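You operate a simulated robot arm through the tools that you are given. There is no shell and no other tool. Be economical: measure what you need, move in short steps, check, and stop when the job is done.

You run a simulated two-armed robot. Do the job below in one go: nothing can be reset, and whatever is moved stays where it is left.

## Task
Take the grey filter and put it on the inside of the frame five. Pick up the white roller from the packing bench with one hand, pass it to the other hand and put it on the inside of the frame six. Take the yellow chock on the packing bench and put it away on the shelf of the blue trolley. Take the purple carton and leave it on the cream setter. Take the black chock on the top of the unload bench and put it away on the store shelf one. Put the teal cup on the top of the unload bench away on the service bench. The order is free. Set down upright: teal cup.

The check looks at the end state, three seconds after you hand in, the way a careful person would. Anything else that was tipped, shoved, dropped, spilled or broken makes it a failure.

## Robot
Two 7-joint arms with fingered hands on one trunk, on a base that drives. Base frame: it is fixed to the floor where the robot stands at the start and does not move with it; the origin is under the middle of the robot, x ahead of it, y to its left, z up; the surface under the hand at the start is at about z = 0.86. Readings come in m, degrees, newtons and seconds.
The left shoulder is at the start at [0.07, 0.145, 1.162], the right one opposite. With the tool pointing down near the work surface each hand reaches from about 0.42 to 0.78 m from the robot's upright axis, wherever it stands, measured 20 degrees to its own side. Places, roughly: black chock (18x7x7 cm) [-1.6, -1.3, 0.9]; cream setter (16x16x2 cm) [1, 2.1, 0.8]; grey filter (6x6x13 cm) [0.7, 0.1, 0.9]; inside of the frame five (15x15 cm) [0.28, 1.22, 0.8]; inside of the frame six (15x15 cm) [0.28, 1.4, 0.8]; purple carton (15x10x6 cm) [0.9, -0.6, 0.9]; service bench [0.4, 10.8, 0.9]; shelf of the blue trolley [0.5, 6.6, 0.2]; store shelf one [0.3, -4.4, 0.1]; teal cup (6x6x7 cm) [-1.6, -1.9, 0.9]; white roller (4x4x10 cm) [1.1, 0.4, 0.9]; yellow chock (18x7x7 cm) [0.7, -0.5, 0.9]. Payload 3.5 kg a hand.
The tool frame of a hand sits at the grasp point between the pads (the TCP): z along the fingers, y along the line on which they close. The tips reach 0.025 m beyond it. The gripper opens to 0.088 m. The gripper's body begins 0.029 m behind the TCP. The gripper is a hand of 4 fingers: y runs from the thumb to the fingers, the wrist lies at [-0.013, -0.097, -0.162] in the tool frame, and closing takes about 1.5 s.
Orientation is that of the tool frame in the base frame, as a unit quaternion [x, y, z, w]. With the fingers straight down and the wrist toward the robot, the tool's x, y and z point along [0, 1, 0], [1, 0, 0] and [0, 0, -1] of the base frame.

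## Interface
- The arms move only by the tool play_rows. It takes "left_increments", "right_increments" or both (then of equal length, played together; a hand with none holds still); each is a list of rows, each an object of numbers (a shift or turn left out is 0, a gripper value left out holds the last): "ax", "ay", "az": the turn, a rotation vector about the base's x, y, z in degrees; "dx", "dy", "dz": the shift along the base's x, y, z in m. In form: [{"ax": .., "ay": .., "az": .., "dx": .., "dy": .., "dz": ..}, ...]. A call has 1 to 10 rows; each row is the pose to reach, as a shift and turn from the pose commanded when the call began. "left_fingers" and "right_fingers" are, for a hand that has rows, the finger opening in m, from 0 to 0.088, set as the call begins (left out, the last holds). A row lasts 0.2 s, in which the tool goes at most 0.05 m and 8.6 degrees; a call with a longer step from one row to the next is refused whole, and so is a gripper value outside its range. A pose out of reach is approached as far as the arm can. The call stops where the force on the tool passes 40 N (or 10 N more than at its start, if that is more) or the arm is blocked; 0.2 s more then pass. Each finger travels about 0.045 m/s and halts on what it meets, pressing with about 25 N; the grip force reading is that of the motor and also rises with nothing between the fingers. The clock runs only during rows and for 0.2 s after the last one: add rows that repeat a pose to give the fingers time. It gives the time, the measured TCP pose, the force on the tool (base axes), the opening and the grip force at its end, in the units of the frame above (readings bear some noise), with the torque about the TCP (base axes, N m) and any sound that the robot's microphone picked up, and new pictures: "views" is both (left out), scene, wrist or none (wrist: the cameras of the hands that moved).
- Cameras (640 x 400 px; columns grow to the right, rows downward): "scene" is now at [0.1379, 0.0008, 1.4723]; the picture's right is [-0.11, -0.99, 0.00], its down [-0.66, 0.07, -0.75] and it looks along [0.75, -0.08, -0.66] (base axes); focal length 293 px, centre (320, 200). "left" rides on the left gripper at [-0.064, -0.083, -0.098] in its tool frame; the picture's right is [-0.62, -0.37, 0.69], its down [0.71, -0.63, 0.30] and it looks along [0.32, 0.68, 0.65] (tool axes); focal length 265 px, centre (320, 200). "right" rides on the right gripper at [0.064, -0.083, -0.098] in its tool frame; the picture's right is [-0.62, 0.37, -0.69], its down [-0.71, -0.63, 0.30] and it looks along [-0.32, 0.68, 0.65] (tool axes); focal length 265 px, centre (320, 200). There is no depth. A picture from a camera that has moved, and an enlarged one, comes with that camera's place and axes in the base frame and with its lens. The place of the scene camera against the robot may be out by one fixed shift of up to 0.012 m in any direction.
- slide_trunk(by): slides the trunk up (or, below 0, down) by that many m; the arms and the scene camera ride with it, the base frame stays. It gives what a move gives, with no picture.
- base_move(legs): drives the robot by 1 to 6 legs, each [ahead, left, turn to the left] in m, m and degrees, along the robot's own axes; the way and the turn of a leg run together, so that a leg with both is an arc; at most 1.5 m and 180 degrees a leg. The arms and the cameras ride along, it lands a little off, and it stops where it bumps. It gives what a move gives, and a new picture of the scene camera.
- set_fingers(index, middle, ring, thumb_bend, thumb_turn, hand): sets how far each is bent, from 0 (flat) to 1 (curled in); at 0.3 the hand is open as for a grip, at 0.7 the pads meet at the TCP. One left out holds its place. A second passes; each finger stops where it meets its share of the squeeze, and holds until it gets a number again. A gripper value or a shape takes the hand back. It gives what a move gives, with no picture; readings hold the bend of each and the force on the fingers (four entries, about 0 where the hand has none), thumb and palm. thumb_turn goes from beside the hand (0) to across from the fingers (1), as for a grip.
- set_grasp(shape, hand): the hand has 4 fingers and takes this shape, open, in about a second: jaw (thumb against the fingers, like two jaws); tri (thumb and two fingers); tip (a fingertip pinch); poke (one finger out to press); point (the index stretched); flat (the hand flat); cup (the hand cupped); fist (a fist). The gripper value then closes the fingers along that shape, each until it touches; the sizes above hold for jaw. It gives what a move gives, with no picture.
- head_to(pan, tilt): turns the head with the scene camera to pan (to the left, within 86 degrees either way) and tilt (down, from -29 to 69), counted from straight ahead of the robot. It gives what a move gives, and a new picture of the scene camera.
- enlarge(camera, box): a new picture of the part [left, top, right, bottom] of that camera's present view, enlarged. No time passes.
- finish_job(): hands the job in; it is judged then, once.

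Go step by step. Nothing tells you exact positions but the pictures and the camera data: compare them with the known pose of the tool, close in by small moves and look again before you grip or let go. The budget is 196 turns and 260 pictures, counting those below and the enlarged ones. Unless the task says otherwise, let go and move clear before handing in.

The tools are called as a command line: name --argument value ..., lists and objects as JSON in quotes. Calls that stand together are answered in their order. play_rows: Moves the arms, as the interface text tells. Its arguments: {"type":"object","properties":{"left_increments":{"type":"array"},"left_fingers":{"type":"number"},"right_increments":{"type":"array"},"right_fingers":{"type":"number"},"views":{"type":"string","enum":["both","scene","wrist","none"]}},"required":[]} The other tools are called the same way: slide_trunk (by) slides the trunk up or down; set_grasp (shape, hand) gives the hand a shape; set_fingers (index, middle, ring, thumb_bend, thumb_turn, hand) moves the fingers one by one; base_move (legs) drives the base; head_to (pan, tilt) turns the head that bears the scene camera; enlarge (camera, box) takes an enlarged picture of a part of a camera's view; finish_job () hands the job in.

At the start:

```text
time_s: 0.0
left_position: [0.5614, 0.0685, 1.1207]
left_tool_rot: [0.707, 0.707, 0.0, 0.0]
left_contact_force: [0.0, -0.1, -0.9]
left_torque: [-0.01, 0.0, -0.01]
left_gripper_width: 0.0875
left_finger_force: 0.1
left_shape: jaw
left_bend: [0.3, 0.3, 0.3, 0.3, 0.98]
left_finger forces: [0.1, 0.0, 0.1, 0.0, 0.1, 0.1]
right_position: [0.4527, -0.3321, 1.0765]
right_tool_rot: [0.707, 0.707, 0.0, 0.0]
right_contact_force: [-1.2, -0.3, 0.4]
right_torque: [-0.04, -0.02, -0.01]
right_gripper_width: 0.088
right_finger_force: 0.1
right_shape: jaw
right_bend: [0.3, 0.3, 0.3, 0.3, 0.98]
right_finger forces: [0.0, 0.0, 0.0, 0.1, 0.0, 0.0]
trunk travel left (down, up): [-0.725, 0.115]
robot x, y, heading: [0.0021, -0.0019, 0.0]
head pan, tilt: [-6.4, 41.3]
```

scene: 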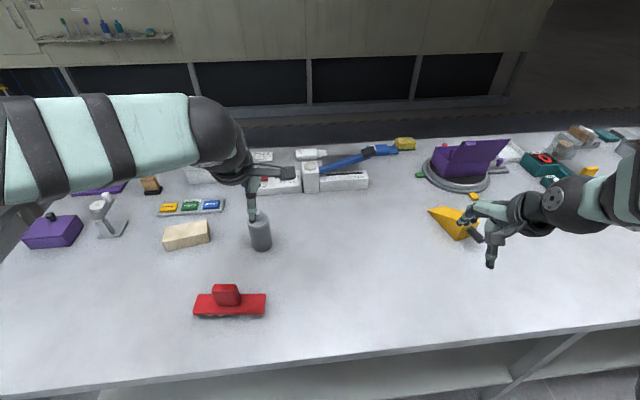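
right: 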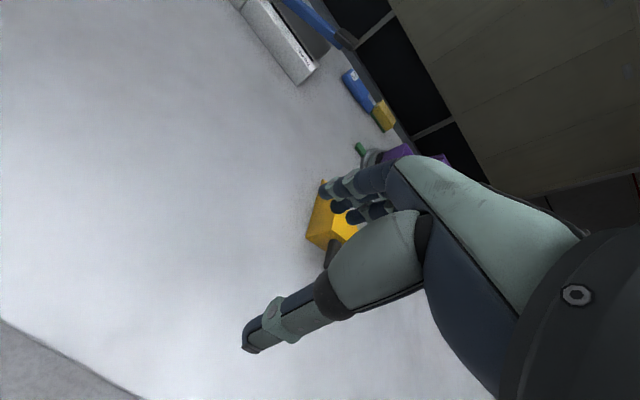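
left: 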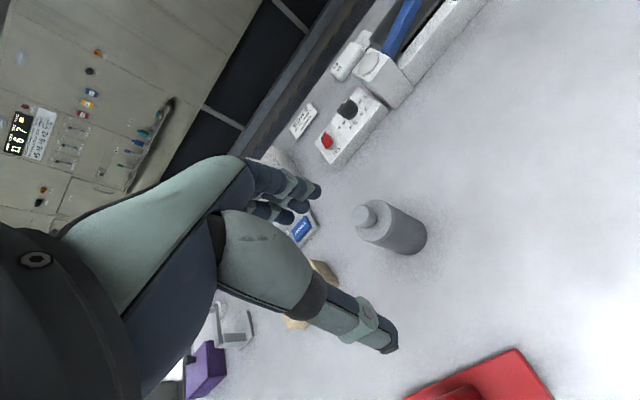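

I see the packing bench with the grey filter just ahead, the yellow chock to the right, and a purple carton behind it. I'll look closer to find the white roller and the carton.

enlarge --camera "scene" --box '[20, 130, 340, 330]'

enlarge --camera "scene" --box '[380, 110, 640, 272]'

head_to --pan 70 --tilt 35

```text
2.00 times, centred on (180, 230) of scene
camera zoom: at [0.1379, 0.0008, 1.4723], right [-0.11, -0.99, 0.0], down [-0.66, 0.07, -0.75], along [0.75, -0.08, -0.66], focal length 586 px, centre (600, 140)
```

zoom: 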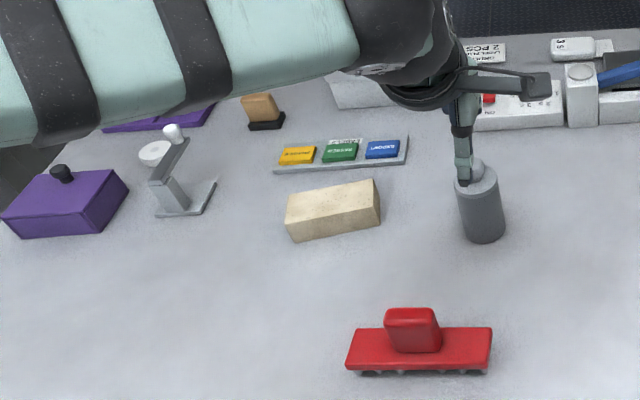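

```text
2.46 times, centred on (510, 191) of scene
camera zoom: at [0.1379, 0.0008, 1.4723], right [-0.11, -0.99, 0.0], down [-0.66, 0.07, -0.75], along [0.75, -0.08, -0.66], focal length 721 px, centre (-148, 222)
```

zoom: 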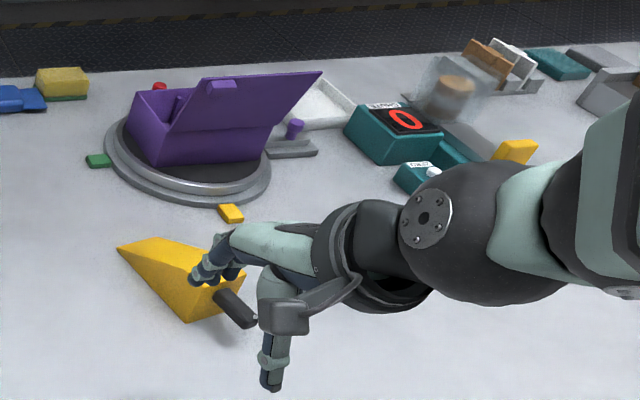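

```text
time_s: 1.5
left_position: [0.5616, 0.0682, 1.1199]
left_tool_rot: [0.707, 0.707, 0.001, 0.0]
left_contact_force: [0.1, 0.1, 0.2]
left_torque: [-0.01, -0.03, 0.0]
left_gripper_width: 0.0874
left_finger_force: 0.1
left_shape: jaw
left_bend: [0.3, 0.3, 0.3, 0.3, 0.98]
left_finger forces: [0.0, 0.0, 0.0, 0.0, 0.1, 0.1]
right_position: [0.4532, -0.3311, 1.0748]
right_tool_rot: [0.707, 0.707, 0.0, 0.0]
right_contact_force: [-0.5, 0.0, -0.5]
right_torque: [0.03, 0.0, 0.02]
right_gripper_width: 0.0877
right_finger_force: 0.0
right_shape: jaw
right_bend: [0.3, 0.3, 0.3, 0.3, 0.98]
right_finger forces: [0.0, 0.1, 0.1, 0.1, 0.0, 0.1]
trunk travel left (down, up): [-0.725, 0.115]
robot x, y, heading: [0.0, -0.0014, -0.3]
head pan, tilt: [70.0, 35.0]
camera scene: at [0.0845, 0.0929, 1.4818], right [0.94, -0.34, 0.0], down [-0.2, -0.54, -0.82], along [0.28, 0.77, -0.57], focal length 293 px, centre (320, 200)
```

scene: 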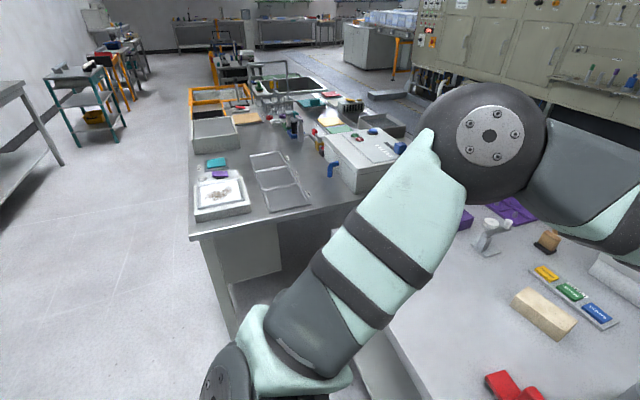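

The frames tray is on the next bench to the left. I need to see the roller behind my left arm and how much room there is before the bench edge.

head_to --pan 0 --tilt 69

play_rows --left_increments '[{"dx": -0.04, "dz": 0.02}, {"dx": -0.08, "dz": 0.04, "dy": 0.02}, {"dx": -0.12, "dz": 0.04, "dy": 0.05}, {"dx": -0.14, "dz": 0.04, "dy": 0.09}, {"dx": -0.14, "dz": 0.04, "dy": 0.13}]' --views "none"

head_to --pan 15 --tilt 35

```text
time_s: 2.9
left_position: [0.5618, 0.0688, 1.1206]
left_tool_rot: [0.707, 0.707, 0.0, 0.0]
left_contact_force: [-0.6, -0.1, 0.2]
left_torque: [-0.03, -0.05, -0.02]
left_gripper_width: 0.0875
left_finger_force: 0.1
left_shape: jaw
left_bend: [0.3, 0.3, 0.3, 0.3, 0.98]
left_finger forces: [0.1, 0.0, 0.0, 0.1, 0.0, 0.0]
right_position: [0.4529, -0.3318, 1.0757]
right_tool_rot: [0.707, 0.707, 0.001, 0.0]
right_contact_force: [0.7, 0.3, 0.6]
right_torque: [0.01, 0.02, 0.02]
right_gripper_width: 0.0875
right_finger_force: 0.1
right_shape: jaw
right_bend: [0.3, 0.3, 0.3, 0.3, 0.98]
right_finger forces: [0.0, 0.0, 0.0, 0.0, 0.1, 0.0]
trunk travel left (down, up): [-0.725, 0.115]
robot x, y, heading: [0.0003, -0.0008, -0.1]
head pan, tilt: [0.0, 68.8]
camera scene: at [0.1102, 0.0102, 1.4382], right [0.0, -1.0, 0.0], down [-0.93, 0.0, -0.36], along [0.36, 0.0, -0.93], focal length 293 px, centre (320, 200)
```

scene: 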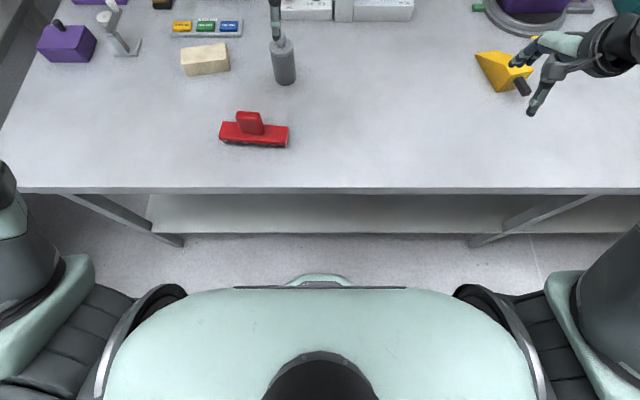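

```text
time_s: 4.1
left_position: [0.4213, 0.2022, 1.1606]
left_tool_rot: [0.707, 0.707, 0.0, 0.001]
left_contact_force: [-0.1, 1.1, 0.0]
left_torque: [-0.03, -0.02, 0.02]
left_gripper_width: 0.0876
left_finger_force: 0.0
left_shape: jaw
left_bend: [0.3, 0.3, 0.3, 0.3, 0.98]
left_finger forces: [0.0, 0.1, 0.0, 0.1, 0.0, 0.0]
right_position: [0.4523, -0.3288, 1.0766]
right_tool_rot: [0.707, 0.708, -0.001, 0.0]
right_contact_force: [0.6, 0.7, -0.1]
right_torque: [0.0, 0.01, -0.03]
right_gripper_width: 0.0873
right_finger_force: 0.0
right_shape: jaw
right_bend: [0.3, 0.3, 0.3, 0.3, 0.98]
right_finger forces: [0.0, 0.1, 0.0, 0.1, 0.0, 0.1]
trunk travel left (down, up): [-0.725, 0.115]
robot x, y, heading: [0.0029, -0.0022, 0.1]
head pan, tilt: [0.0, 68.8]
```

```text
time_s: 5.1
left_position: [0.4217, 0.1991, 1.1596]
left_tool_rot: [0.707, 0.707, -0.001, 0.001]
left_contact_force: [-0.4, 0.5, 0.4]
left_torque: [-0.02, -0.01, 0.0]
left_gripper_width: 0.0877
left_finger_force: 0.1
left_shape: jaw
left_bend: [0.3, 0.3, 0.3, 0.3, 0.98]
left_finger forces: [0.0, 0.0, 0.1, 0.0, 0.1, 0.0]
right_position: [0.4535, -0.3317, 1.0751]
right_tool_rot: [0.707, 0.707, -0.001, -0.001]
right_contact_force: [-1.1, 0.7, 0.9]
right_torque: [0.01, 0.0, -0.01]
right_gripper_width: 0.0877
right_finger_force: 0.0
right_shape: jaw
right_bend: [0.3, 0.3, 0.3, 0.3, 0.98]
right_finger forces: [0.0, 0.1, 0.1, 0.0, 0.0, 0.1]
trunk travel left (down, up): [-0.725, 0.115]
robot x, y, heading: [0.0002, 0.0021, -0.1]
head pan, tilt: [15.0, 35.0]
camera scene: at [0.1392, 0.0329, 1.4817], right [0.26, -0.97, 0.0], down [-0.55, -0.15, -0.82], along [0.79, 0.21, -0.57], focal length 293 px, centre (320, 200)
```

scene: 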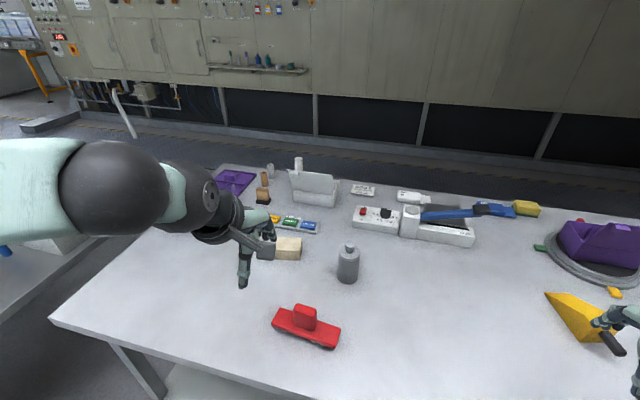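

enlarge --camera "scene" --box '[220, 140, 380, 240]'

enlarge --camera "scene" --box '[500, 180, 640, 300]'

```text
4.00 times, centred on (300, 190) of scene
camera zoom: at [0.1392, 0.0329, 1.4817], right [0.26, -0.97, 0.0], down [-0.55, -0.15, -0.82], along [0.79, 0.21, -0.57], focal length 1171 px, centre (400, 240)
```

zoom: 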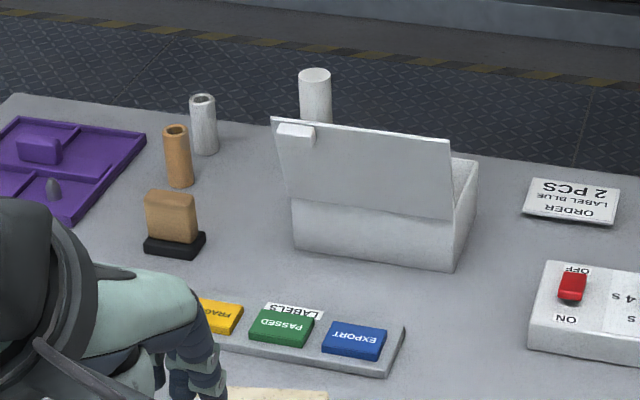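

```text
3.33 times, centred on (570, 240) of scene
camera zoom: at [0.1392, 0.0329, 1.4817], right [0.26, -0.97, 0.0], down [-0.55, -0.15, -0.82], along [0.79, 0.21, -0.57], focal length 976 px, centre (-513, 67)
```

zoom: 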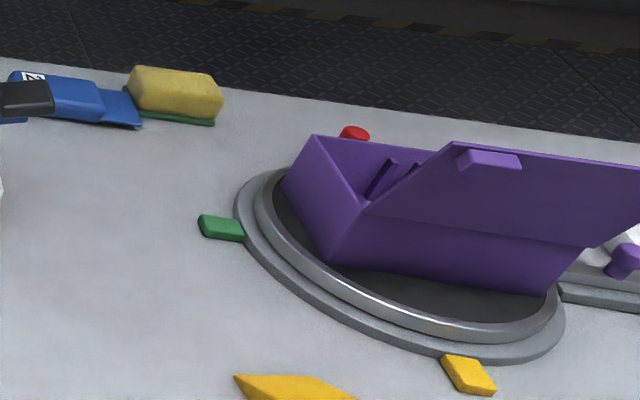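

The white roller stands behind or in the white box at the far edge of the bench, and the purple carton sits on a turntable. First I take the grey filter at about (0.68, 0.10) with the left hand from above.

play_rows --left_increments '[{"dx": 0.04, "dy": -0.02, "dz": -0.01}, {"dx": 0.08, "dy": -0.04, "dz": -0.03}, {"dx": 0.12, "dy": -0.06, "dz": -0.05}, {"dx": 0.16, "dy": -0.08, "dz": -0.06}, {"dx": 0.2, "dy": -0.1, "dz": -0.07}, {"dx": 0.23, "dy": -0.1, "dz": -0.08}, {"dx": 0.255, "dy": -0.1, "dz": -0.085}]' --left_fingers 0.088

```text
time_s: 6.7
left_position: [0.6793, 0.0994, 1.0736]
left_tool_rot: [0.707, 0.707, -0.001, -0.001]
left_contact_force: [0.2, 0.0, 0.2]
left_torque: [-0.01, 0.01, 0.03]
left_gripper_width: 0.0878
left_finger_force: 0.1
left_shape: jaw
left_bend: [0.3, 0.3, 0.3, 0.3, 0.98]
left_finger forces: [0.0, 0.1, 0.0, 0.0, 0.1, 0.0]
right_position: [0.4527, -0.3309, 1.0755]
right_tool_rot: [0.707, 0.707, 0.0, 0.0]
right_contact_force: [-0.1, -0.6, 0.6]
right_torque: [0.01, -0.02, -0.02]
right_gripper_width: 0.0877
right_finger_force: 0.0
right_shape: jaw
right_bend: [0.3, 0.3, 0.3, 0.3, 0.98]
right_finger forces: [0.0, 0.1, 0.0, 0.1, 0.1, 0.0]
trunk travel left (down, up): [-0.725, 0.115]
robot x, y, heading: [0.0007, 0.0021, 0.3]
head pan, tilt: [15.0, 35.0]
camera scene: at [0.1408, 0.0326, 1.4817], right [0.26, -0.97, 0.0], down [-0.56, -0.15, -0.82], along [0.79, 0.21, -0.57], focal length 293 px, centre (320, 200)
camera left: at [0.5943, 0.035, 1.1728], right [-0.37, -0.62, -0.69], down [-0.63, 0.71, -0.3], along [0.68, 0.32, -0.65], focal length 265 px, centre (320, 200)
```

scene: 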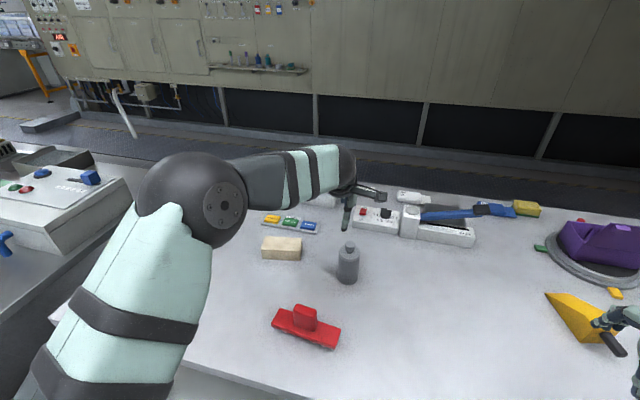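
left: 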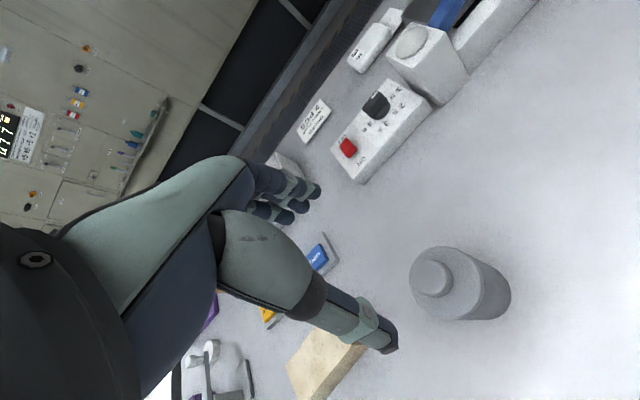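

The wrist camera places the filter at (0.653, 0.083). I shift over it and descend to the neck.

play_rows --left_increments '[{"dx": -0.013, "dy": -0.008}, {"dx": -0.026, "dy": -0.0165, "dz": -0.01}, {"dx": -0.026, "dy": -0.0165, "dz": -0.05}, {"dx": -0.026, "dy": -0.0165, "dz": -0.08}, {"dx": -0.026, "dy": -0.0165, "dz": -0.095}]' --views "wrist"

```text
time_s: 7.9
left_position: [0.6507, 0.0827, 0.9808]
left_tool_rot: [0.707, 0.707, 0.0, 0.0]
left_contact_force: [0.4, -0.1, 0.3]
left_torque: [0.03, -0.03, 0.0]
left_gripper_width: 0.0877
left_finger_force: 0.0
left_shape: jaw
left_bend: [0.3, 0.3, 0.3, 0.3, 0.98]
left_finger forces: [0.0, 0.1, 0.1, 0.0, 0.0, 0.1]
right_position: [0.4524, -0.3317, 1.0755]
right_tool_rot: [0.707, 0.707, 0.0, 0.0]
right_contact_force: [-1.1, 0.3, 0.7]
right_torque: [-0.01, 0.01, -0.02]
right_gripper_width: 0.0876
right_finger_force: 0.0
right_shape: jaw
right_bend: [0.3, 0.3, 0.3, 0.3, 0.98]
right_finger forces: [0.0, 0.0, 0.0, 0.0, 0.0, 0.0]
trunk travel left (down, up): [-0.725, 0.115]
robot x, y, heading: [0.0015, 0.0015, 0.0]
head pan, tilt: [15.0, 35.0]
camera left: at [0.568, 0.0186, 1.0795], right [-0.37, -0.62, -0.69], down [-0.63, 0.71, -0.3], along [0.68, 0.33, -0.65], focal length 265 px, centre (320, 200)
```

left: 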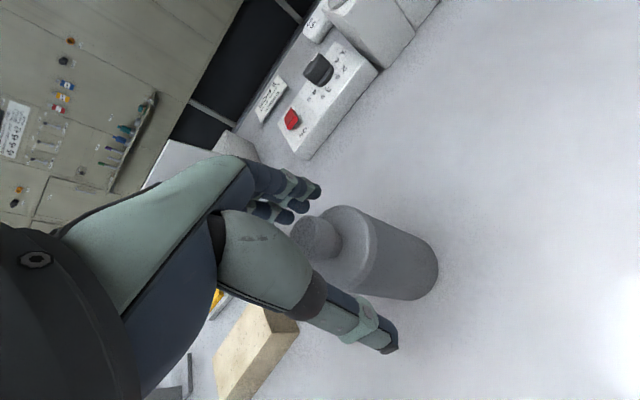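

The neck is between the thumb and fingers. I go a bit lower and close.

play_rows --left_increments '[{"dz": -0.015}, {"dz": -0.015}]' --views "none"

play_rows --left_increments '[{"dz": 0}, {"dz": 0}, {"dz": 0}, {"dz": 0}, {"dz": 0}, {"dz": 0}, {"dz": 0}, {"dz": 0}]' --left_fingers 0.03 --views "wrist"

```text
time_s: 8.5
left_position: [0.6505, 0.0816, 0.9656]
left_tool_rot: [0.707, 0.707, 0.0, 0.0]
left_contact_force: [0.5, 0.6, -0.3]
left_torque: [0.02, -0.01, 0.01]
left_gripper_width: 0.0878
left_finger_force: 0.0
left_shape: jaw
left_bend: [0.3, 0.3, 0.3, 0.3, 0.98]
left_finger forces: [0.0, 0.1, 0.0, 0.1, 0.0, 0.1]
right_position: [0.4525, -0.3306, 1.0766]
right_tool_rot: [0.707, 0.707, 0.0, 0.0]
right_contact_force: [-0.7, 0.6, -0.7]
right_torque: [0.0, -0.01, 0.05]
right_gripper_width: 0.0877
right_finger_force: 0.0
right_shape: jaw
right_bend: [0.3, 0.3, 0.3, 0.3, 0.98]
right_finger forces: [0.0, 0.1, 0.0, 0.0, 0.1, 0.0]
trunk travel left (down, up): [-0.725, 0.115]
robot x, y, heading: [0.002, -0.0026, 0.1]
head pan, tilt: [15.0, 35.0]
```

```text
time_s: 10.3
left_position: [0.6513, 0.0828, 0.967]
left_tool_rot: [0.707, 0.707, 0.0, 0.0]
left_contact_force: [0.3, 0.0, -0.5]
left_torque: [0.01, 0.0, 0.0]
left_gripper_width: 0.0456
left_finger_force: 25.0
left_shape: jaw
left_bend: [0.74, 0.43, 0.45, 0.68, 1.0]
left_finger forces: [12.2, 7.2, 3.2, 0.0, 22.6, 0.0]
right_position: [0.4528, -0.3317, 1.0754]
right_tool_rot: [0.707, 0.707, 0.001, 0.0]
right_contact_force: [0.2, 0.7, -0.6]
right_torque: [0.0, 0.0, 0.01]
right_gripper_width: 0.0876
right_finger_force: 0.0
right_shape: jaw
right_bend: [0.3, 0.3, 0.3, 0.3, 0.98]
right_finger forces: [0.0, 0.0, 0.0, 0.0, 0.0, 0.1]
trunk travel left (down, up): [-0.725, 0.115]
robot x, y, heading: [0.0011, -0.0003, -0.1]
head pan, tilt: [15.0, 35.0]
camera left: at [0.5675, 0.0183, 1.0648], right [-0.37, -0.62, -0.69], down [-0.63, 0.71, -0.3], along [0.68, 0.32, -0.65], focal length 265 px, centre (320, 200)
```

left: 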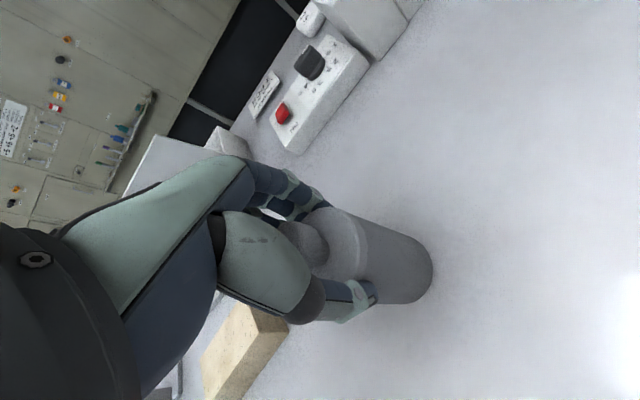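

Filter is gripped. I lift it, pull it back, and shift right for the yellow chock.

play_rows --left_increments '[{"dz": 0.04}, {"dz": 0.08}, {"dz": 0.12}, {"dx": -0.04, "dz": 0.14, "dy": 0.02}, {"dx": -0.08, "dz": 0.15, "dy": 0.04}, {"dx": -0.12, "dz": 0.15, "dy": 0.06}, {"dx": -0.16, "dz": 0.15, "dy": 0.08}, {"dx": -0.2, "dz": 0.15, "dy": 0.1}]' --views "none"

base_move --legs '[[0.0, -0.17, 0]]'

head_to --pan -25 --tilt 45

```text
time_s: 12.1
left_position: [0.4498, 0.185, 1.1161]
left_tool_rot: [0.707, 0.707, -0.001, 0.002]
left_contact_force: [0.2, -0.2, -1.0]
left_torque: [-0.02, 0.01, 0.01]
left_gripper_width: 0.0458
left_finger_force: 25.5
left_shape: jaw
left_bend: [0.74, 0.43, 0.46, 0.68, 1.0]
left_finger forces: [12.3, 7.3, 3.4, 0.1, 22.6, 0.0]
right_position: [0.4511, -0.3276, 1.0775]
right_tool_rot: [0.708, 0.706, -0.001, 0.002]
right_contact_force: [0.3, 1.0, 0.6]
right_torque: [-0.01, -0.03, 0.05]
right_gripper_width: 0.0874
right_finger_force: 0.0
right_shape: jaw
right_bend: [0.3, 0.3, 0.3, 0.3, 0.98]
right_finger forces: [0.1, 0.0, 0.1, 0.0, 0.1, 0.0]
trunk travel left (down, up): [-0.725, 0.115]
robot x, y, heading: [-0.0013, 0.0005, -0.2]
head pan, tilt: [15.0, 35.0]
```

```text
time_s: 13.6
left_position: [0.4529, 0.013, 1.1155]
left_tool_rot: [0.707, 0.707, -0.001, 0.001]
left_contact_force: [-0.9, 0.0, -1.9]
left_torque: [0.01, -0.02, 0.0]
left_gripper_width: 0.0456
left_finger_force: 25.4
left_shape: jaw
left_bend: [0.74, 0.43, 0.46, 0.68, 1.0]
left_finger forces: [12.2, 7.2, 3.4, 0.1, 22.6, 0.1]
right_position: [0.4521, -0.499, 1.0756]
right_tool_rot: [0.707, 0.707, 0.0, 0.001]
right_contact_force: [-0.2, 0.6, 0.0]
right_torque: [0.0, 0.04, -0.02]
right_gripper_width: 0.0876
right_finger_force: 0.0
right_shape: jaw
right_bend: [0.3, 0.3, 0.3, 0.3, 0.98]
right_finger forces: [0.0, 0.0, 0.1, 0.0, 0.1, 0.1]
trunk travel left (down, up): [-0.725, 0.115]
robot x, y, heading: [0.0004, -0.1717, 0.0]
head pan, tilt: [15.0, 35.0]
camera scene: at [0.1395, -0.1341, 1.4817], right [0.26, -0.97, 0.0], down [-0.55, -0.15, -0.82], along [0.79, 0.21, -0.57], focal length 293 px, centre (320, 200)
```

scene: 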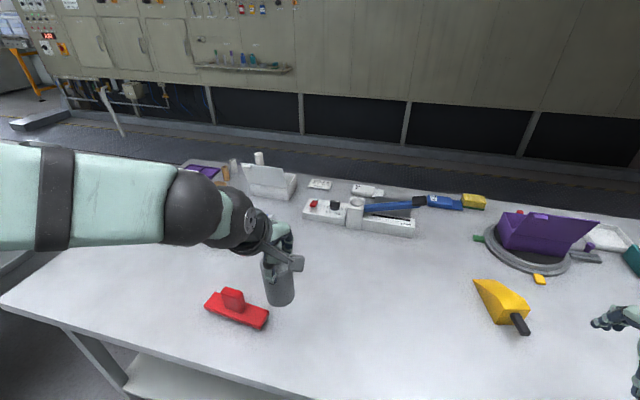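

```text
time_s: 14.6
left_position: [0.4525, 0.0122, 1.1159]
left_tool_rot: [0.707, 0.707, 0.0, 0.0]
left_contact_force: [1.1, -0.6, -1.8]
left_torque: [0.0, -0.01, 0.01]
left_gripper_width: 0.0455
left_finger_force: 24.7
left_shape: jaw
left_bend: [0.74, 0.43, 0.46, 0.68, 1.0]
left_finger forces: [12.3, 7.1, 3.4, 0.0, 22.5, 0.0]
right_position: [0.453, -0.501, 1.0761]
right_tool_rot: [0.707, 0.707, -0.001, 0.0]
right_contact_force: [-0.1, 0.1, 0.6]
right_torque: [0.0, 0.03, 0.03]
right_gripper_width: 0.0874
right_finger_force: 0.0
right_shape: jaw
right_bend: [0.3, 0.3, 0.3, 0.3, 0.98]
right_finger forces: [0.0, 0.0, 0.0, 0.1, 0.0, 0.0]
trunk travel left (down, up): [-0.725, 0.115]
robot x, y, heading: [-0.0008, -0.1687, 0.0]
head pan, tilt: [-25.0, 45.0]
camera scene: at [0.1281, -0.1935, 1.467], right [-0.42, -0.91, 0.0], down [-0.64, 0.3, -0.71], along [0.64, -0.3, -0.71], focal length 293 px, centre (320, 200)
```

scene: 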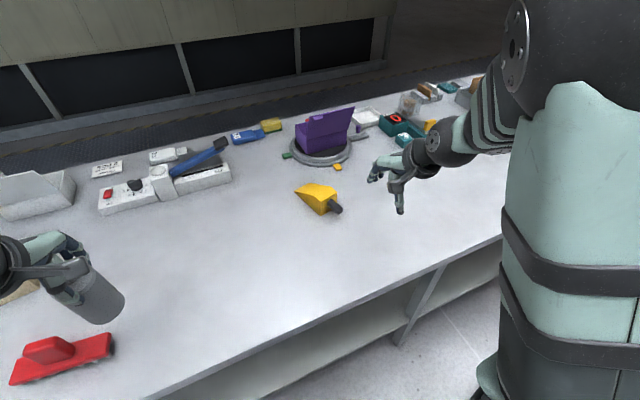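

enlarge --camera "scene" --box '[270, 90, 430, 230]'

```text
2.86 times, centred on (350, 160) of scene
camera zoom: at [0.1281, -0.1935, 1.467], right [-0.42, -0.91, 0.0], down [-0.64, 0.3, -0.71], along [0.64, -0.3, -0.71], focal length 836 px, centre (234, 314)
```

zoom: 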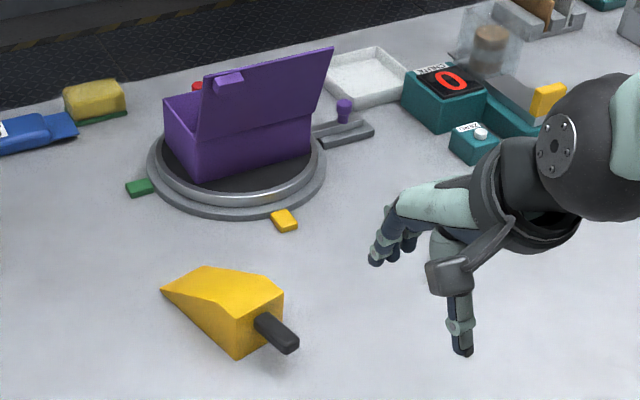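

The yellow wedge points away from me, turned ~16° left. I rotate the right hand so it closes across the wedge's width.

play_rows --right_increments '[{"az": 8.5}, {"az": 17}, {"az": 25.5, "dx": 0.02}, {"az": 34, "dx": 0.05, "dy": 0.01}, {"az": 42.5, "dx": 0.08, "dy": 0.02}, {"az": 51, "dx": 0.11, "dy": 0.03}, {"az": 59.5, "dx": 0.14, "dy": 0.04}, {"az": 68, "dx": 0.17, "dy": 0.045}, {"az": 76.5, "dx": 0.19, "dy": 0.05}, {"az": 85, "dx": 0.205, "dy": 0.05}]' --right_fingers 0.088 --views "none"

play_rows --right_increments '[{"az": 8, "dz": -0.02}, {"az": 16, "dz": -0.04}, {"az": 21, "dz": -0.06}]'

```text
time_s: 16.6
left_position: [0.4531, 0.0144, 1.1141]
left_tool_rot: [0.706, 0.708, -0.002, -0.001]
left_contact_force: [-0.3, 0.6, -2.2]
left_torque: [-0.02, 0.01, 0.01]
left_gripper_width: 0.0457
left_finger_force: 25.1
left_shape: jaw
left_bend: [0.74, 0.43, 0.46, 0.68, 1.0]
left_finger forces: [12.3, 7.3, 3.3, 0.0, 22.4, 0.0]
right_position: [0.6506, -0.4476, 1.0775]
right_tool_rot: [0.145, 0.989, 0.0, 0.013]
right_contact_force: [1.9, 4.3, -3.6]
right_torque: [-0.28, -0.12, -0.34]
right_gripper_width: 0.0878
right_finger_force: 0.0
right_shape: jaw
right_bend: [0.3, 0.3, 0.3, 0.3, 0.98]
right_finger forces: [0.0, 0.0, 0.0, 0.0, 0.1, 0.0]
right hand out of reach, approached as far as the arm can: row 10
trunk travel left (down, up): [-0.725, 0.115]
robot x, y, heading: [-0.0019, -0.1676, 0.2]
head pan, tilt: [-25.0, 45.0]
stopped in row 10 (right hand): the force on the tool passed its limit at 236 N (the readings are from after the stop); the commanded pose is now the measured one
```

```text
time_s: 17.4
left_position: [0.4535, 0.0119, 1.1153]
left_tool_rot: [0.707, 0.707, -0.002, 0.0]
left_contact_force: [0.1, -0.4, -2.3]
left_torque: [0.01, 0.0, -0.02]
left_gripper_width: 0.0455
left_finger_force: 24.6
left_shape: jaw
left_bend: [0.74, 0.43, 0.46, 0.68, 1.0]
left_finger forces: [12.2, 7.2, 3.4, 0.0, 22.5, 0.0]
right_position: [0.6297, -0.4411, 1.033]
right_tool_rot: [-0.013, 1.0, -0.001, 0.016]
right_contact_force: [-0.4, -0.1, 0.5]
right_torque: [-0.02, 0.02, -0.01]
right_gripper_width: 0.0879
right_finger_force: 0.0
right_shape: jaw
right_bend: [0.3, 0.3, 0.3, 0.3, 0.98]
right_finger forces: [0.0, 0.0, 0.1, 0.0, 0.0, 0.0]
right hand out of reach, approached as far as the arm can: row 1, 2, 3
trunk travel left (down, up): [-0.725, 0.115]
robot x, y, heading: [-0.0005, -0.1709, -0.1]
head pan, tilt: [-25.0, 45.0]
camera scene: at [0.1295, -0.1924, 1.4669], right [-0.42, -0.91, 0.0], down [-0.64, 0.3, -0.71], along [0.64, -0.3, -0.71], focal length 293 px, centre (320, 200)
camera right: at [0.5648, -0.5279, 1.1305], right [0.59, 0.39, 0.71], down [0.74, -0.61, -0.28], along [0.32, 0.69, -0.65], focal length 265 px, centre (320, 200)
```

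scene: 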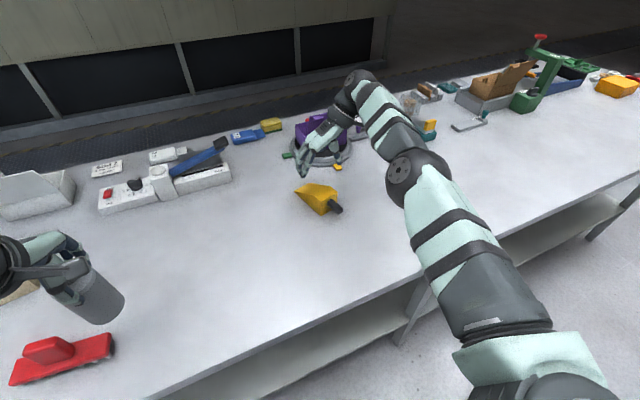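
right: 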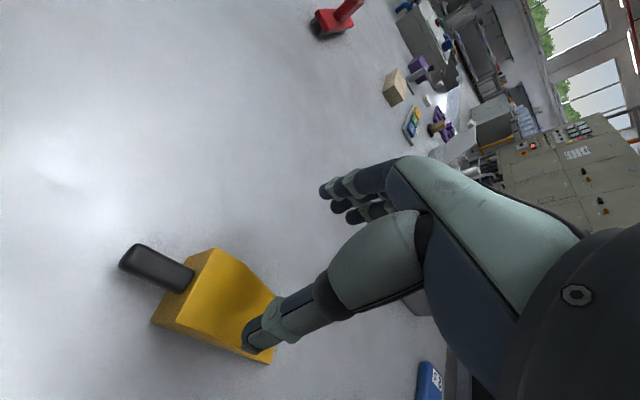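

The wrist is near its reach limit. I'll raise and retract the hand, move the base further right and slightly ahead, then approach again.

play_rows --right_increments '[{"dz": 0.04}, {"dz": 0.08, "dx": -0.02}, {"dz": 0.08, "dx": -0.06}, {"dz": 0.08, "dx": -0.1}, {"dz": 0.08, "dx": -0.14}]' --views "none"

base_move --legs '[[0.06, -0.19, 0]]'

```text
time_s: 18.6
left_position: [0.4501, 0.0098, 1.1171]
left_tool_rot: [0.707, 0.707, 0.001, -0.001]
left_contact_force: [-0.5, -0.3, -1.6]
left_torque: [-0.01, 0.0, 0.0]
left_gripper_width: 0.0456
left_finger_force: 24.7
left_shape: jaw
left_bend: [0.74, 0.43, 0.46, 0.68, 1.0]
left_finger forces: [12.3, 7.2, 3.3, 0.1, 22.5, 0.0]
right_position: [0.4883, -0.4455, 1.1118]
right_tool_rot: [-0.013, 1.0, -0.001, 0.018]
right_contact_force: [0.3, 0.4, -1.0]
right_torque: [0.0, -0.02, 0.01]
right_gripper_width: 0.0881
right_finger_force: 0.2
right_shape: jaw
right_bend: [0.3, 0.3, 0.3, 0.3, 0.98]
right_finger forces: [0.0, 0.0, 0.0, 0.1, 0.0, 0.1]
right hand out of reach, approached as far as the arm can: row 1
trunk travel left (down, up): [-0.725, 0.115]
robot x, y, heading: [-0.0014, -0.1713, -0.1]
head pan, tilt: [-25.0, 45.0]
```

```text
time_s: 20.3
left_position: [0.5087, -0.1832, 1.1159]
left_tool_rot: [0.707, 0.707, -0.001, 0.001]
left_contact_force: [-0.3, 1.5, -1.8]
left_torque: [0.02, 0.02, -0.03]
left_gripper_width: 0.0454
left_finger_force: 24.7
left_shape: jaw
left_bend: [0.74, 0.43, 0.46, 0.68, 1.0]
left_finger forces: [12.3, 7.3, 3.5, 0.0, 22.4, 0.0]
right_position: [0.5451, -0.6373, 1.1103]
right_tool_rot: [-0.012, 1.0, -0.001, 0.015]
right_contact_force: [-0.4, -0.2, 0.4]
right_torque: [-0.02, -0.02, -0.02]
right_gripper_width: 0.0876
right_finger_force: 0.1
right_shape: jaw
right_bend: [0.3, 0.3, 0.3, 0.3, 0.98]
right_finger forces: [0.0, 0.0, 0.0, 0.0, 0.0, 0.1]
trunk travel left (down, up): [-0.725, 0.115]
robot x, y, heading: [0.0589, -0.3676, 0.0]
head pan, tilt: [-25.0, 45.0]
camera scene: at [0.1844, -0.3871, 1.4671], right [-0.42, -0.91, 0.0], down [-0.64, 0.3, -0.71], along [0.64, -0.3, -0.71], focal length 293 px, centre (320, 200)
```

scene: 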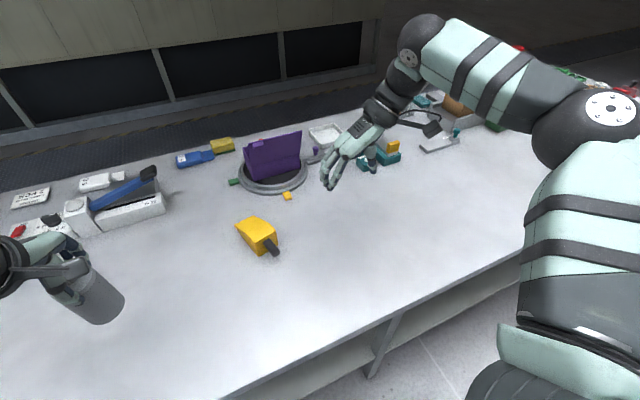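

play_rows --right_increments '[{"dx": 0.02, "dy": 0.035, "az": 4}, {"dx": 0.04, "dy": 0.07, "az": 8}, {"dx": 0.06, "dy": 0.11, "az": 12, "dz": -0.01}, {"dx": 0.08, "dy": 0.15, "az": 13.5, "dz": -0.03}, {"dx": 0.102, "dy": 0.185, "az": 13.5, "dz": -0.05}, {"dx": 0.102, "dy": 0.185, "az": 13.5, "dz": -0.09}]'

```text
time_s: 21.7
left_position: [0.5099, -0.1863, 1.1152]
left_tool_rot: [0.708, 0.706, 0.0, -0.002]
left_contact_force: [0.6, -0.6, -1.0]
left_torque: [-0.04, 0.01, 0.04]
left_gripper_width: 0.0455
left_finger_force: 25.0
left_shape: jaw
left_bend: [0.74, 0.43, 0.46, 0.68, 1.0]
left_finger forces: [12.3, 7.1, 3.5, 0.1, 22.4, 0.0]
right_position: [0.6457, -0.4585, 1.0153]
right_tool_rot: [-0.13, 0.991, 0.003, 0.014]
right_contact_force: [-0.5, 0.2, 0.6]
right_torque: [-0.01, 0.0, 0.01]
right_gripper_width: 0.0877
right_finger_force: 0.1
right_shape: jaw
right_bend: [0.3, 0.3, 0.3, 0.3, 0.98]
right_finger forces: [0.1, 0.0, 0.0, 0.1, 0.0, 0.0]
trunk travel left (down, up): [-0.725, 0.115]
robot x, y, heading: [0.0582, -0.3651, -0.1]
head pan, tilt: [-25.0, 45.0]
camera scene: at [0.1857, -0.3915, 1.4669], right [-0.42, -0.91, 0.0], down [-0.64, 0.3, -0.71], along [0.64, -0.3, -0.71], focal length 293 px, centre (320, 200)
camera right: at [0.6011, -0.5577, 1.1138], right [0.48, 0.51, 0.71], down [0.86, -0.42, -0.28], along [0.16, 0.75, -0.64], focal length 265 px, centre (320, 200)
```

scene: 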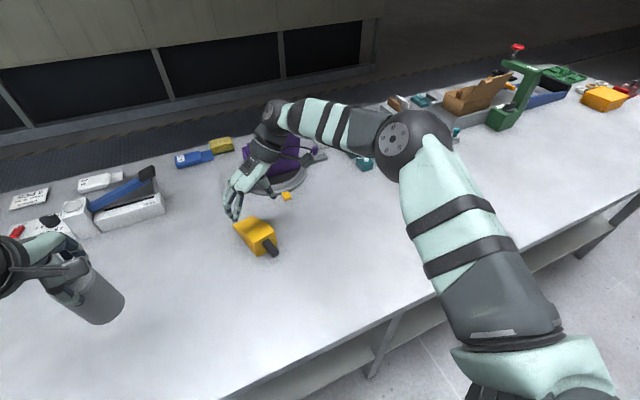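
right: 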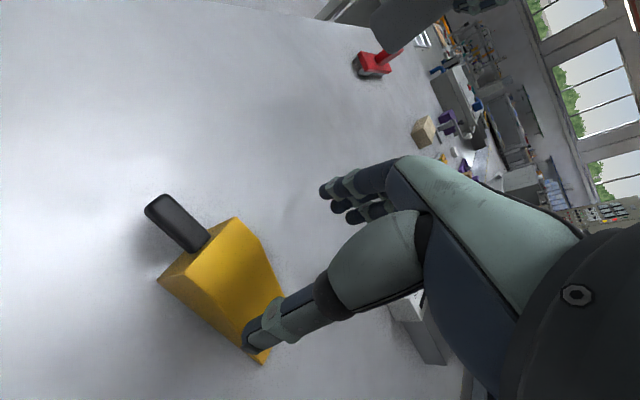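

enlarge --camera "right" --box '[120, 170, 360, 380]'

```text
1.90 times, centred on (240, 275) of right
camera zoom: at [0.6011, -0.5577, 1.1138], right [0.48, 0.51, 0.71], down [0.86, -0.42, -0.28], along [0.16, 0.75, -0.64], focal length 506 px, centre (472, 57)
```

zoom: 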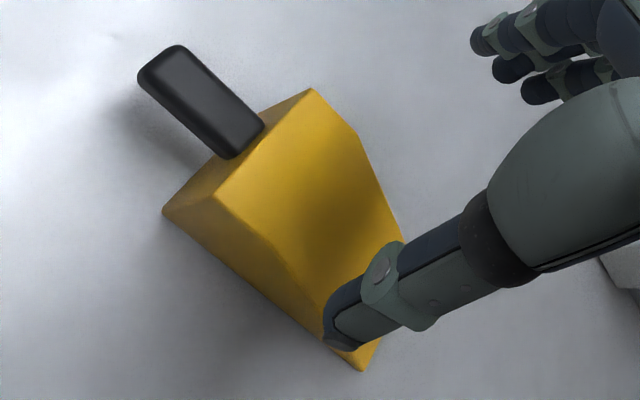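

Wedge is centred under the hand. I descend and close.

play_rows --right_increments '[{"dz": -0.04, "dy": 0.002}, {"dz": -0.07, "dy": 0.002}, {"dz": -0.095, "dy": 0.002}, {"dz": -0.112, "dy": 0.002}, {"dz": -0.112, "dy": 0.002}]' --views "wrist"

```text
time_s: 22.9
left_position: [0.5092, -0.1847, 1.1152]
left_tool_rot: [0.707, 0.707, 0.0, 0.0]
left_contact_force: [0.5, 0.0, -1.5]
left_torque: [-0.03, -0.01, -0.03]
left_gripper_width: 0.0456
left_finger_force: 25.0
left_shape: jaw
left_bend: [0.74, 0.43, 0.46, 0.68, 1.0]
left_finger forces: [12.3, 7.1, 3.4, 0.0, 22.4, 0.0]
right_position: [0.6466, -0.4536, 0.91]
right_tool_rot: [-0.131, 0.991, 0.002, 0.015]
right_contact_force: [-0.6, 0.8, -1.1]
right_torque: [-0.05, -0.02, 0.04]
right_gripper_width: 0.0878
right_finger_force: 0.0
right_shape: jaw
right_bend: [0.3, 0.3, 0.3, 0.3, 0.98]
right_finger forces: [0.0, 0.0, 0.0, 0.1, 0.1, 0.0]
trunk travel left (down, up): [-0.725, 0.115]
robot x, y, heading: [0.0574, -0.3636, -0.0]
head pan, tilt: [-25.0, 45.0]
camera right: at [0.6025, -0.5519, 1.0075], right [0.48, 0.51, 0.71], down [0.86, -0.42, -0.28], along [0.16, 0.75, -0.64], focal length 265 px, centre (320, 200)
```

right: 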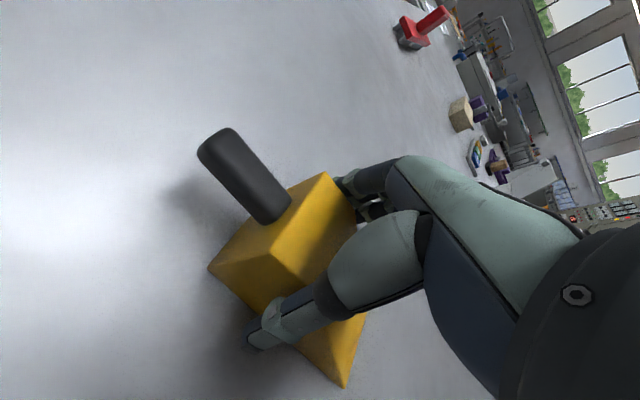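

play_rows --right_increments '[{"dz": -0.005}, {"dz": -0.005}, {"dz": -0.005}, {"dz": -0.005}, {"dz": -0.005}, {"dz": -0.005}, {"dz": -0.005}]' --right_fingers 0.03 --views "none"

play_rows --right_increments '[{"dz": 0.03}, {"dz": 0.07}, {"dz": 0.11}, {"dz": 0.15}]' --views "both"

```text
time_s: 24.5
left_position: [0.5097, -0.1855, 1.115]
left_tool_rot: [0.707, 0.707, -0.001, -0.001]
left_contact_force: [0.4, 0.3, -2.0]
left_torque: [0.02, 0.02, 0.0]
left_gripper_width: 0.0453
left_finger_force: 24.9
left_shape: jaw
left_bend: [0.74, 0.43, 0.46, 0.68, 1.0]
left_finger forces: [12.3, 7.2, 3.5, 0.2, 22.4, 0.0]
right_position: [0.6478, -0.4535, 0.9033]
right_tool_rot: [-0.131, 0.991, 0.002, 0.014]
right_contact_force: [0.2, -2.9, 1.5]
right_torque: [0.0, -0.02, 0.03]
right_gripper_width: 0.053
right_finger_force: 25.3
right_shape: jaw
right_bend: [0.74, 0.42, 0.38, 0.62, 0.99]
right_finger forces: [12.5, 7.1, 3.1, 0.0, 25.4, 0.0]
trunk travel left (down, up): [-0.725, 0.115]
robot x, y, heading: [0.0566, -0.3618, -0.1]
head pan, tilt: [-25.0, 45.0]
```

```text
time_s: 25.5
left_position: [0.5089, -0.185, 1.1151]
left_tool_rot: [0.708, 0.707, 0.0, 0.001]
left_contact_force: [0.4, 0.5, -1.4]
left_torque: [-0.01, 0.0, 0.01]
left_gripper_width: 0.0457
left_finger_force: 25.8
left_shape: jaw
left_bend: [0.74, 0.43, 0.46, 0.68, 1.0]
left_finger forces: [12.4, 7.2, 3.4, 0.0, 22.5, 0.0]
right_position: [0.6452, -0.4538, 1.0537]
right_tool_rot: [-0.131, 0.991, 0.002, 0.016]
right_contact_force: [0.6, -0.2, -4.7]
right_torque: [-0.01, 0.06, -0.03]
right_gripper_width: 0.053
right_finger_force: 24.9
right_shape: jaw
right_bend: [0.74, 0.42, 0.39, 0.62, 0.99]
right_finger forces: [14.6, 7.2, 3.0, 0.0, 24.7, 0.0]
trunk travel left (down, up): [-0.725, 0.115]
robot x, y, heading: [0.0535, -0.3616, 0.0]
head pan, tilt: [-25.0, 45.0]
camera scene: at [0.1847, -0.3895, 1.467], right [-0.42, -0.91, 0.0], down [-0.64, 0.3, -0.71], along [0.64, -0.3, -0.71], focal length 293 px, centre (320, 200)
camera right: at [0.6013, -0.5528, 1.1515], right [0.48, 0.51, 0.71], down [0.86, -0.42, -0.28], along [0.16, 0.75, -0.64], focal length 265 px, centre (320, 200)
```

scene: 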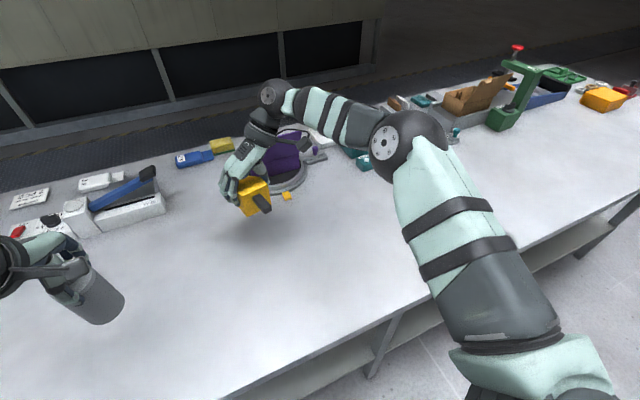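
right: 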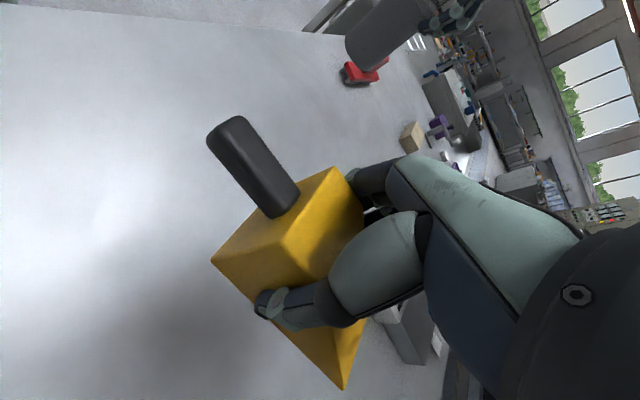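

Both items are held. I retract the right hand, then back off and drive left to the frames bench.

play_rows --right_increments '[{"dz": 0.03, "dx": -0.03}, {"dz": 0.05, "dx": -0.07}, {"dz": 0.06, "dx": -0.11, "dy": -0.02}, {"dz": 0.06, "dx": -0.15, "dy": -0.05}, {"dz": 0.06, "dx": -0.17, "dy": -0.08}]' --views "none"

base_move --legs '[[-0.5, 0, 0], [0, 1.42, 0], [0.03, 0, 0]]'

head_to --pan 10 --tilt 45

```text
time_s: 26.7
left_position: [0.5086, -0.1856, 1.116]
left_tool_rot: [0.707, 0.707, 0.001, -0.001]
left_contact_force: [0.9, -0.9, -0.9]
left_torque: [-0.03, 0.02, -0.01]
left_gripper_width: 0.0457
left_finger_force: 24.6
left_shape: jaw
left_bend: [0.74, 0.43, 0.46, 0.68, 1.0]
left_finger forces: [12.3, 7.3, 3.4, 0.0, 22.4, 0.1]
right_position: [0.4778, -0.5341, 1.1115]
right_tool_rot: [-0.131, 0.991, 0.003, 0.015]
right_contact_force: [0.1, 0.1, -3.5]
right_torque: [0.02, 0.06, -0.01]
right_gripper_width: 0.0531
right_finger_force: 24.8
right_shape: jaw
right_bend: [0.74, 0.42, 0.39, 0.62, 0.99]
right_finger forces: [14.4, 7.1, 3.2, 0.0, 24.6, 0.0]
trunk travel left (down, up): [-0.725, 0.115]
robot x, y, heading: [0.055, -0.3682, -0.1]
head pan, tilt: [-25.0, 45.0]
```

```text
time_s: 36.8
left_position: [0.0881, 1.2508, 1.1184]
left_tool_rot: [0.718, 0.696, 0.002, 0.002]
left_contact_force: [0.2, -1.4, -1.1]
left_torque: [0.02, -0.05, 0.02]
left_gripper_width: 0.0455
left_finger_force: 25.4
left_shape: jaw
left_bend: [0.74, 0.43, 0.46, 0.68, 1.0]
left_finger forces: [12.4, 7.3, 3.5, 0.1, 22.5, 0.0]
right_position: [0.0455, 0.9061, 1.1154]
right_tool_rot: [-0.116, 0.993, 0.001, 0.017]
right_contact_force: [-1.0, -0.4, -4.3]
right_torque: [0.02, 0.03, -0.02]
right_gripper_width: 0.0532
right_finger_force: 25.2
right_shape: jaw
right_bend: [0.74, 0.42, 0.39, 0.62, 0.99]
right_finger forces: [14.4, 7.1, 3.2, 0.0, 24.7, 0.0]
trunk travel left (down, up): [-0.725, 0.115]
robot x, y, heading: [-0.3647, 1.087, -1.9]
head pan, tilt: [-25.0, 45.0]
camera scene: at [-0.2446, 1.057, 1.4677], right [-0.45, -0.89, 0.0], down [-0.63, 0.32, -0.71], along [0.63, -0.32, -0.7], focal length 293 px, centre (320, 200)
```

scene: 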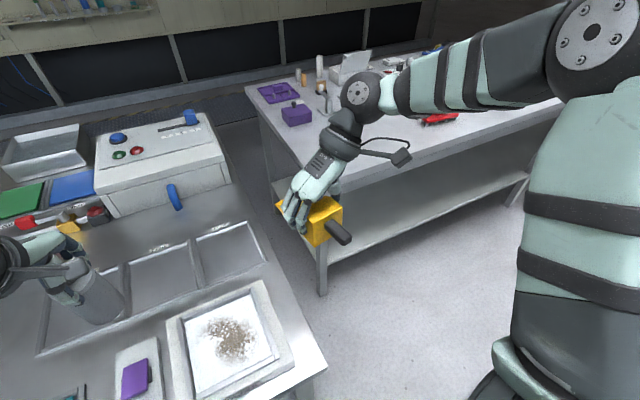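

```text
time_s: 37.8
left_position: [0.0944, 1.2513, 1.1167]
left_tool_rot: [0.718, 0.696, -0.001, 0.0]
left_contact_force: [-0.2, 0.2, -1.5]
left_torque: [-0.03, 0.01, 0.01]
left_gripper_width: 0.0456
left_finger_force: 25.0
left_shape: jaw
left_bend: [0.74, 0.43, 0.46, 0.69, 1.0]
left_finger forces: [12.3, 7.2, 3.3, 0.1, 22.6, 0.0]
right_position: [0.0513, 0.9046, 1.1121]
right_tool_rot: [-0.115, 0.993, 0.002, 0.014]
right_contact_force: [0.1, 0.2, -3.8]
right_torque: [-0.02, 0.1, -0.02]
right_gripper_width: 0.0531
right_finger_force: 25.1
right_shape: jaw
right_bend: [0.74, 0.42, 0.39, 0.62, 0.99]
right_finger forces: [14.4, 7.2, 3.1, 0.1, 24.7, 0.1]
trunk travel left (down, up): [-0.725, 0.115]
robot x, y, heading: [-0.3615, 1.0864, -2.1]
head pan, tilt: [10.0, 45.0]
camera scene: at [-0.229, 1.1052, 1.4669], right [0.14, -0.99, 0.0], down [-0.7, -0.1, -0.71], along [0.7, 0.1, -0.71], focal length 293 px, centre (320, 200)
```

scene: 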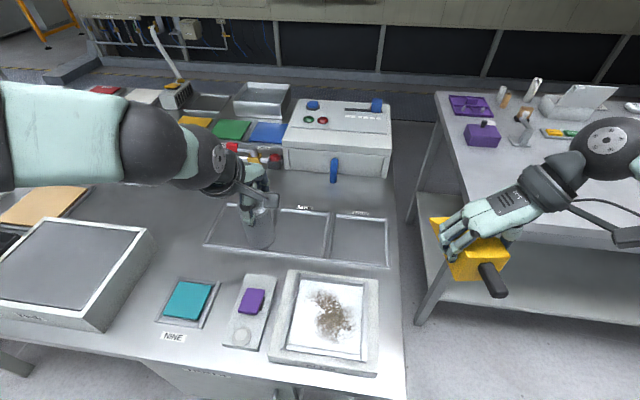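

enlarge --camera "scene" --box '[190, 190, 410, 330]'

```text
2.86 times, centred on (300, 260) of scene
camera zoom: at [-0.229, 1.1052, 1.4669], right [0.14, -0.99, 0.0], down [-0.7, -0.1, -0.71], along [0.7, 0.1, -0.71], focal length 836 px, centre (377, 29)
```

zoom: 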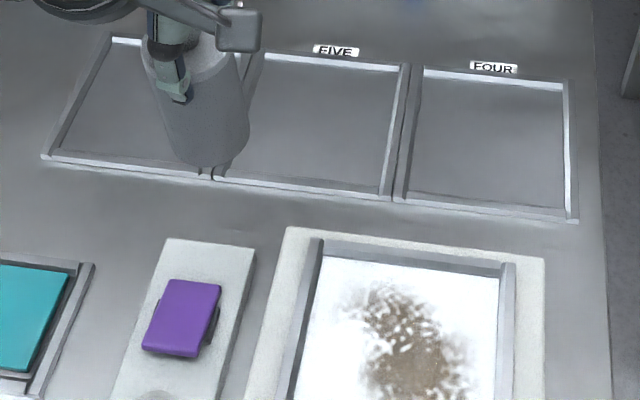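

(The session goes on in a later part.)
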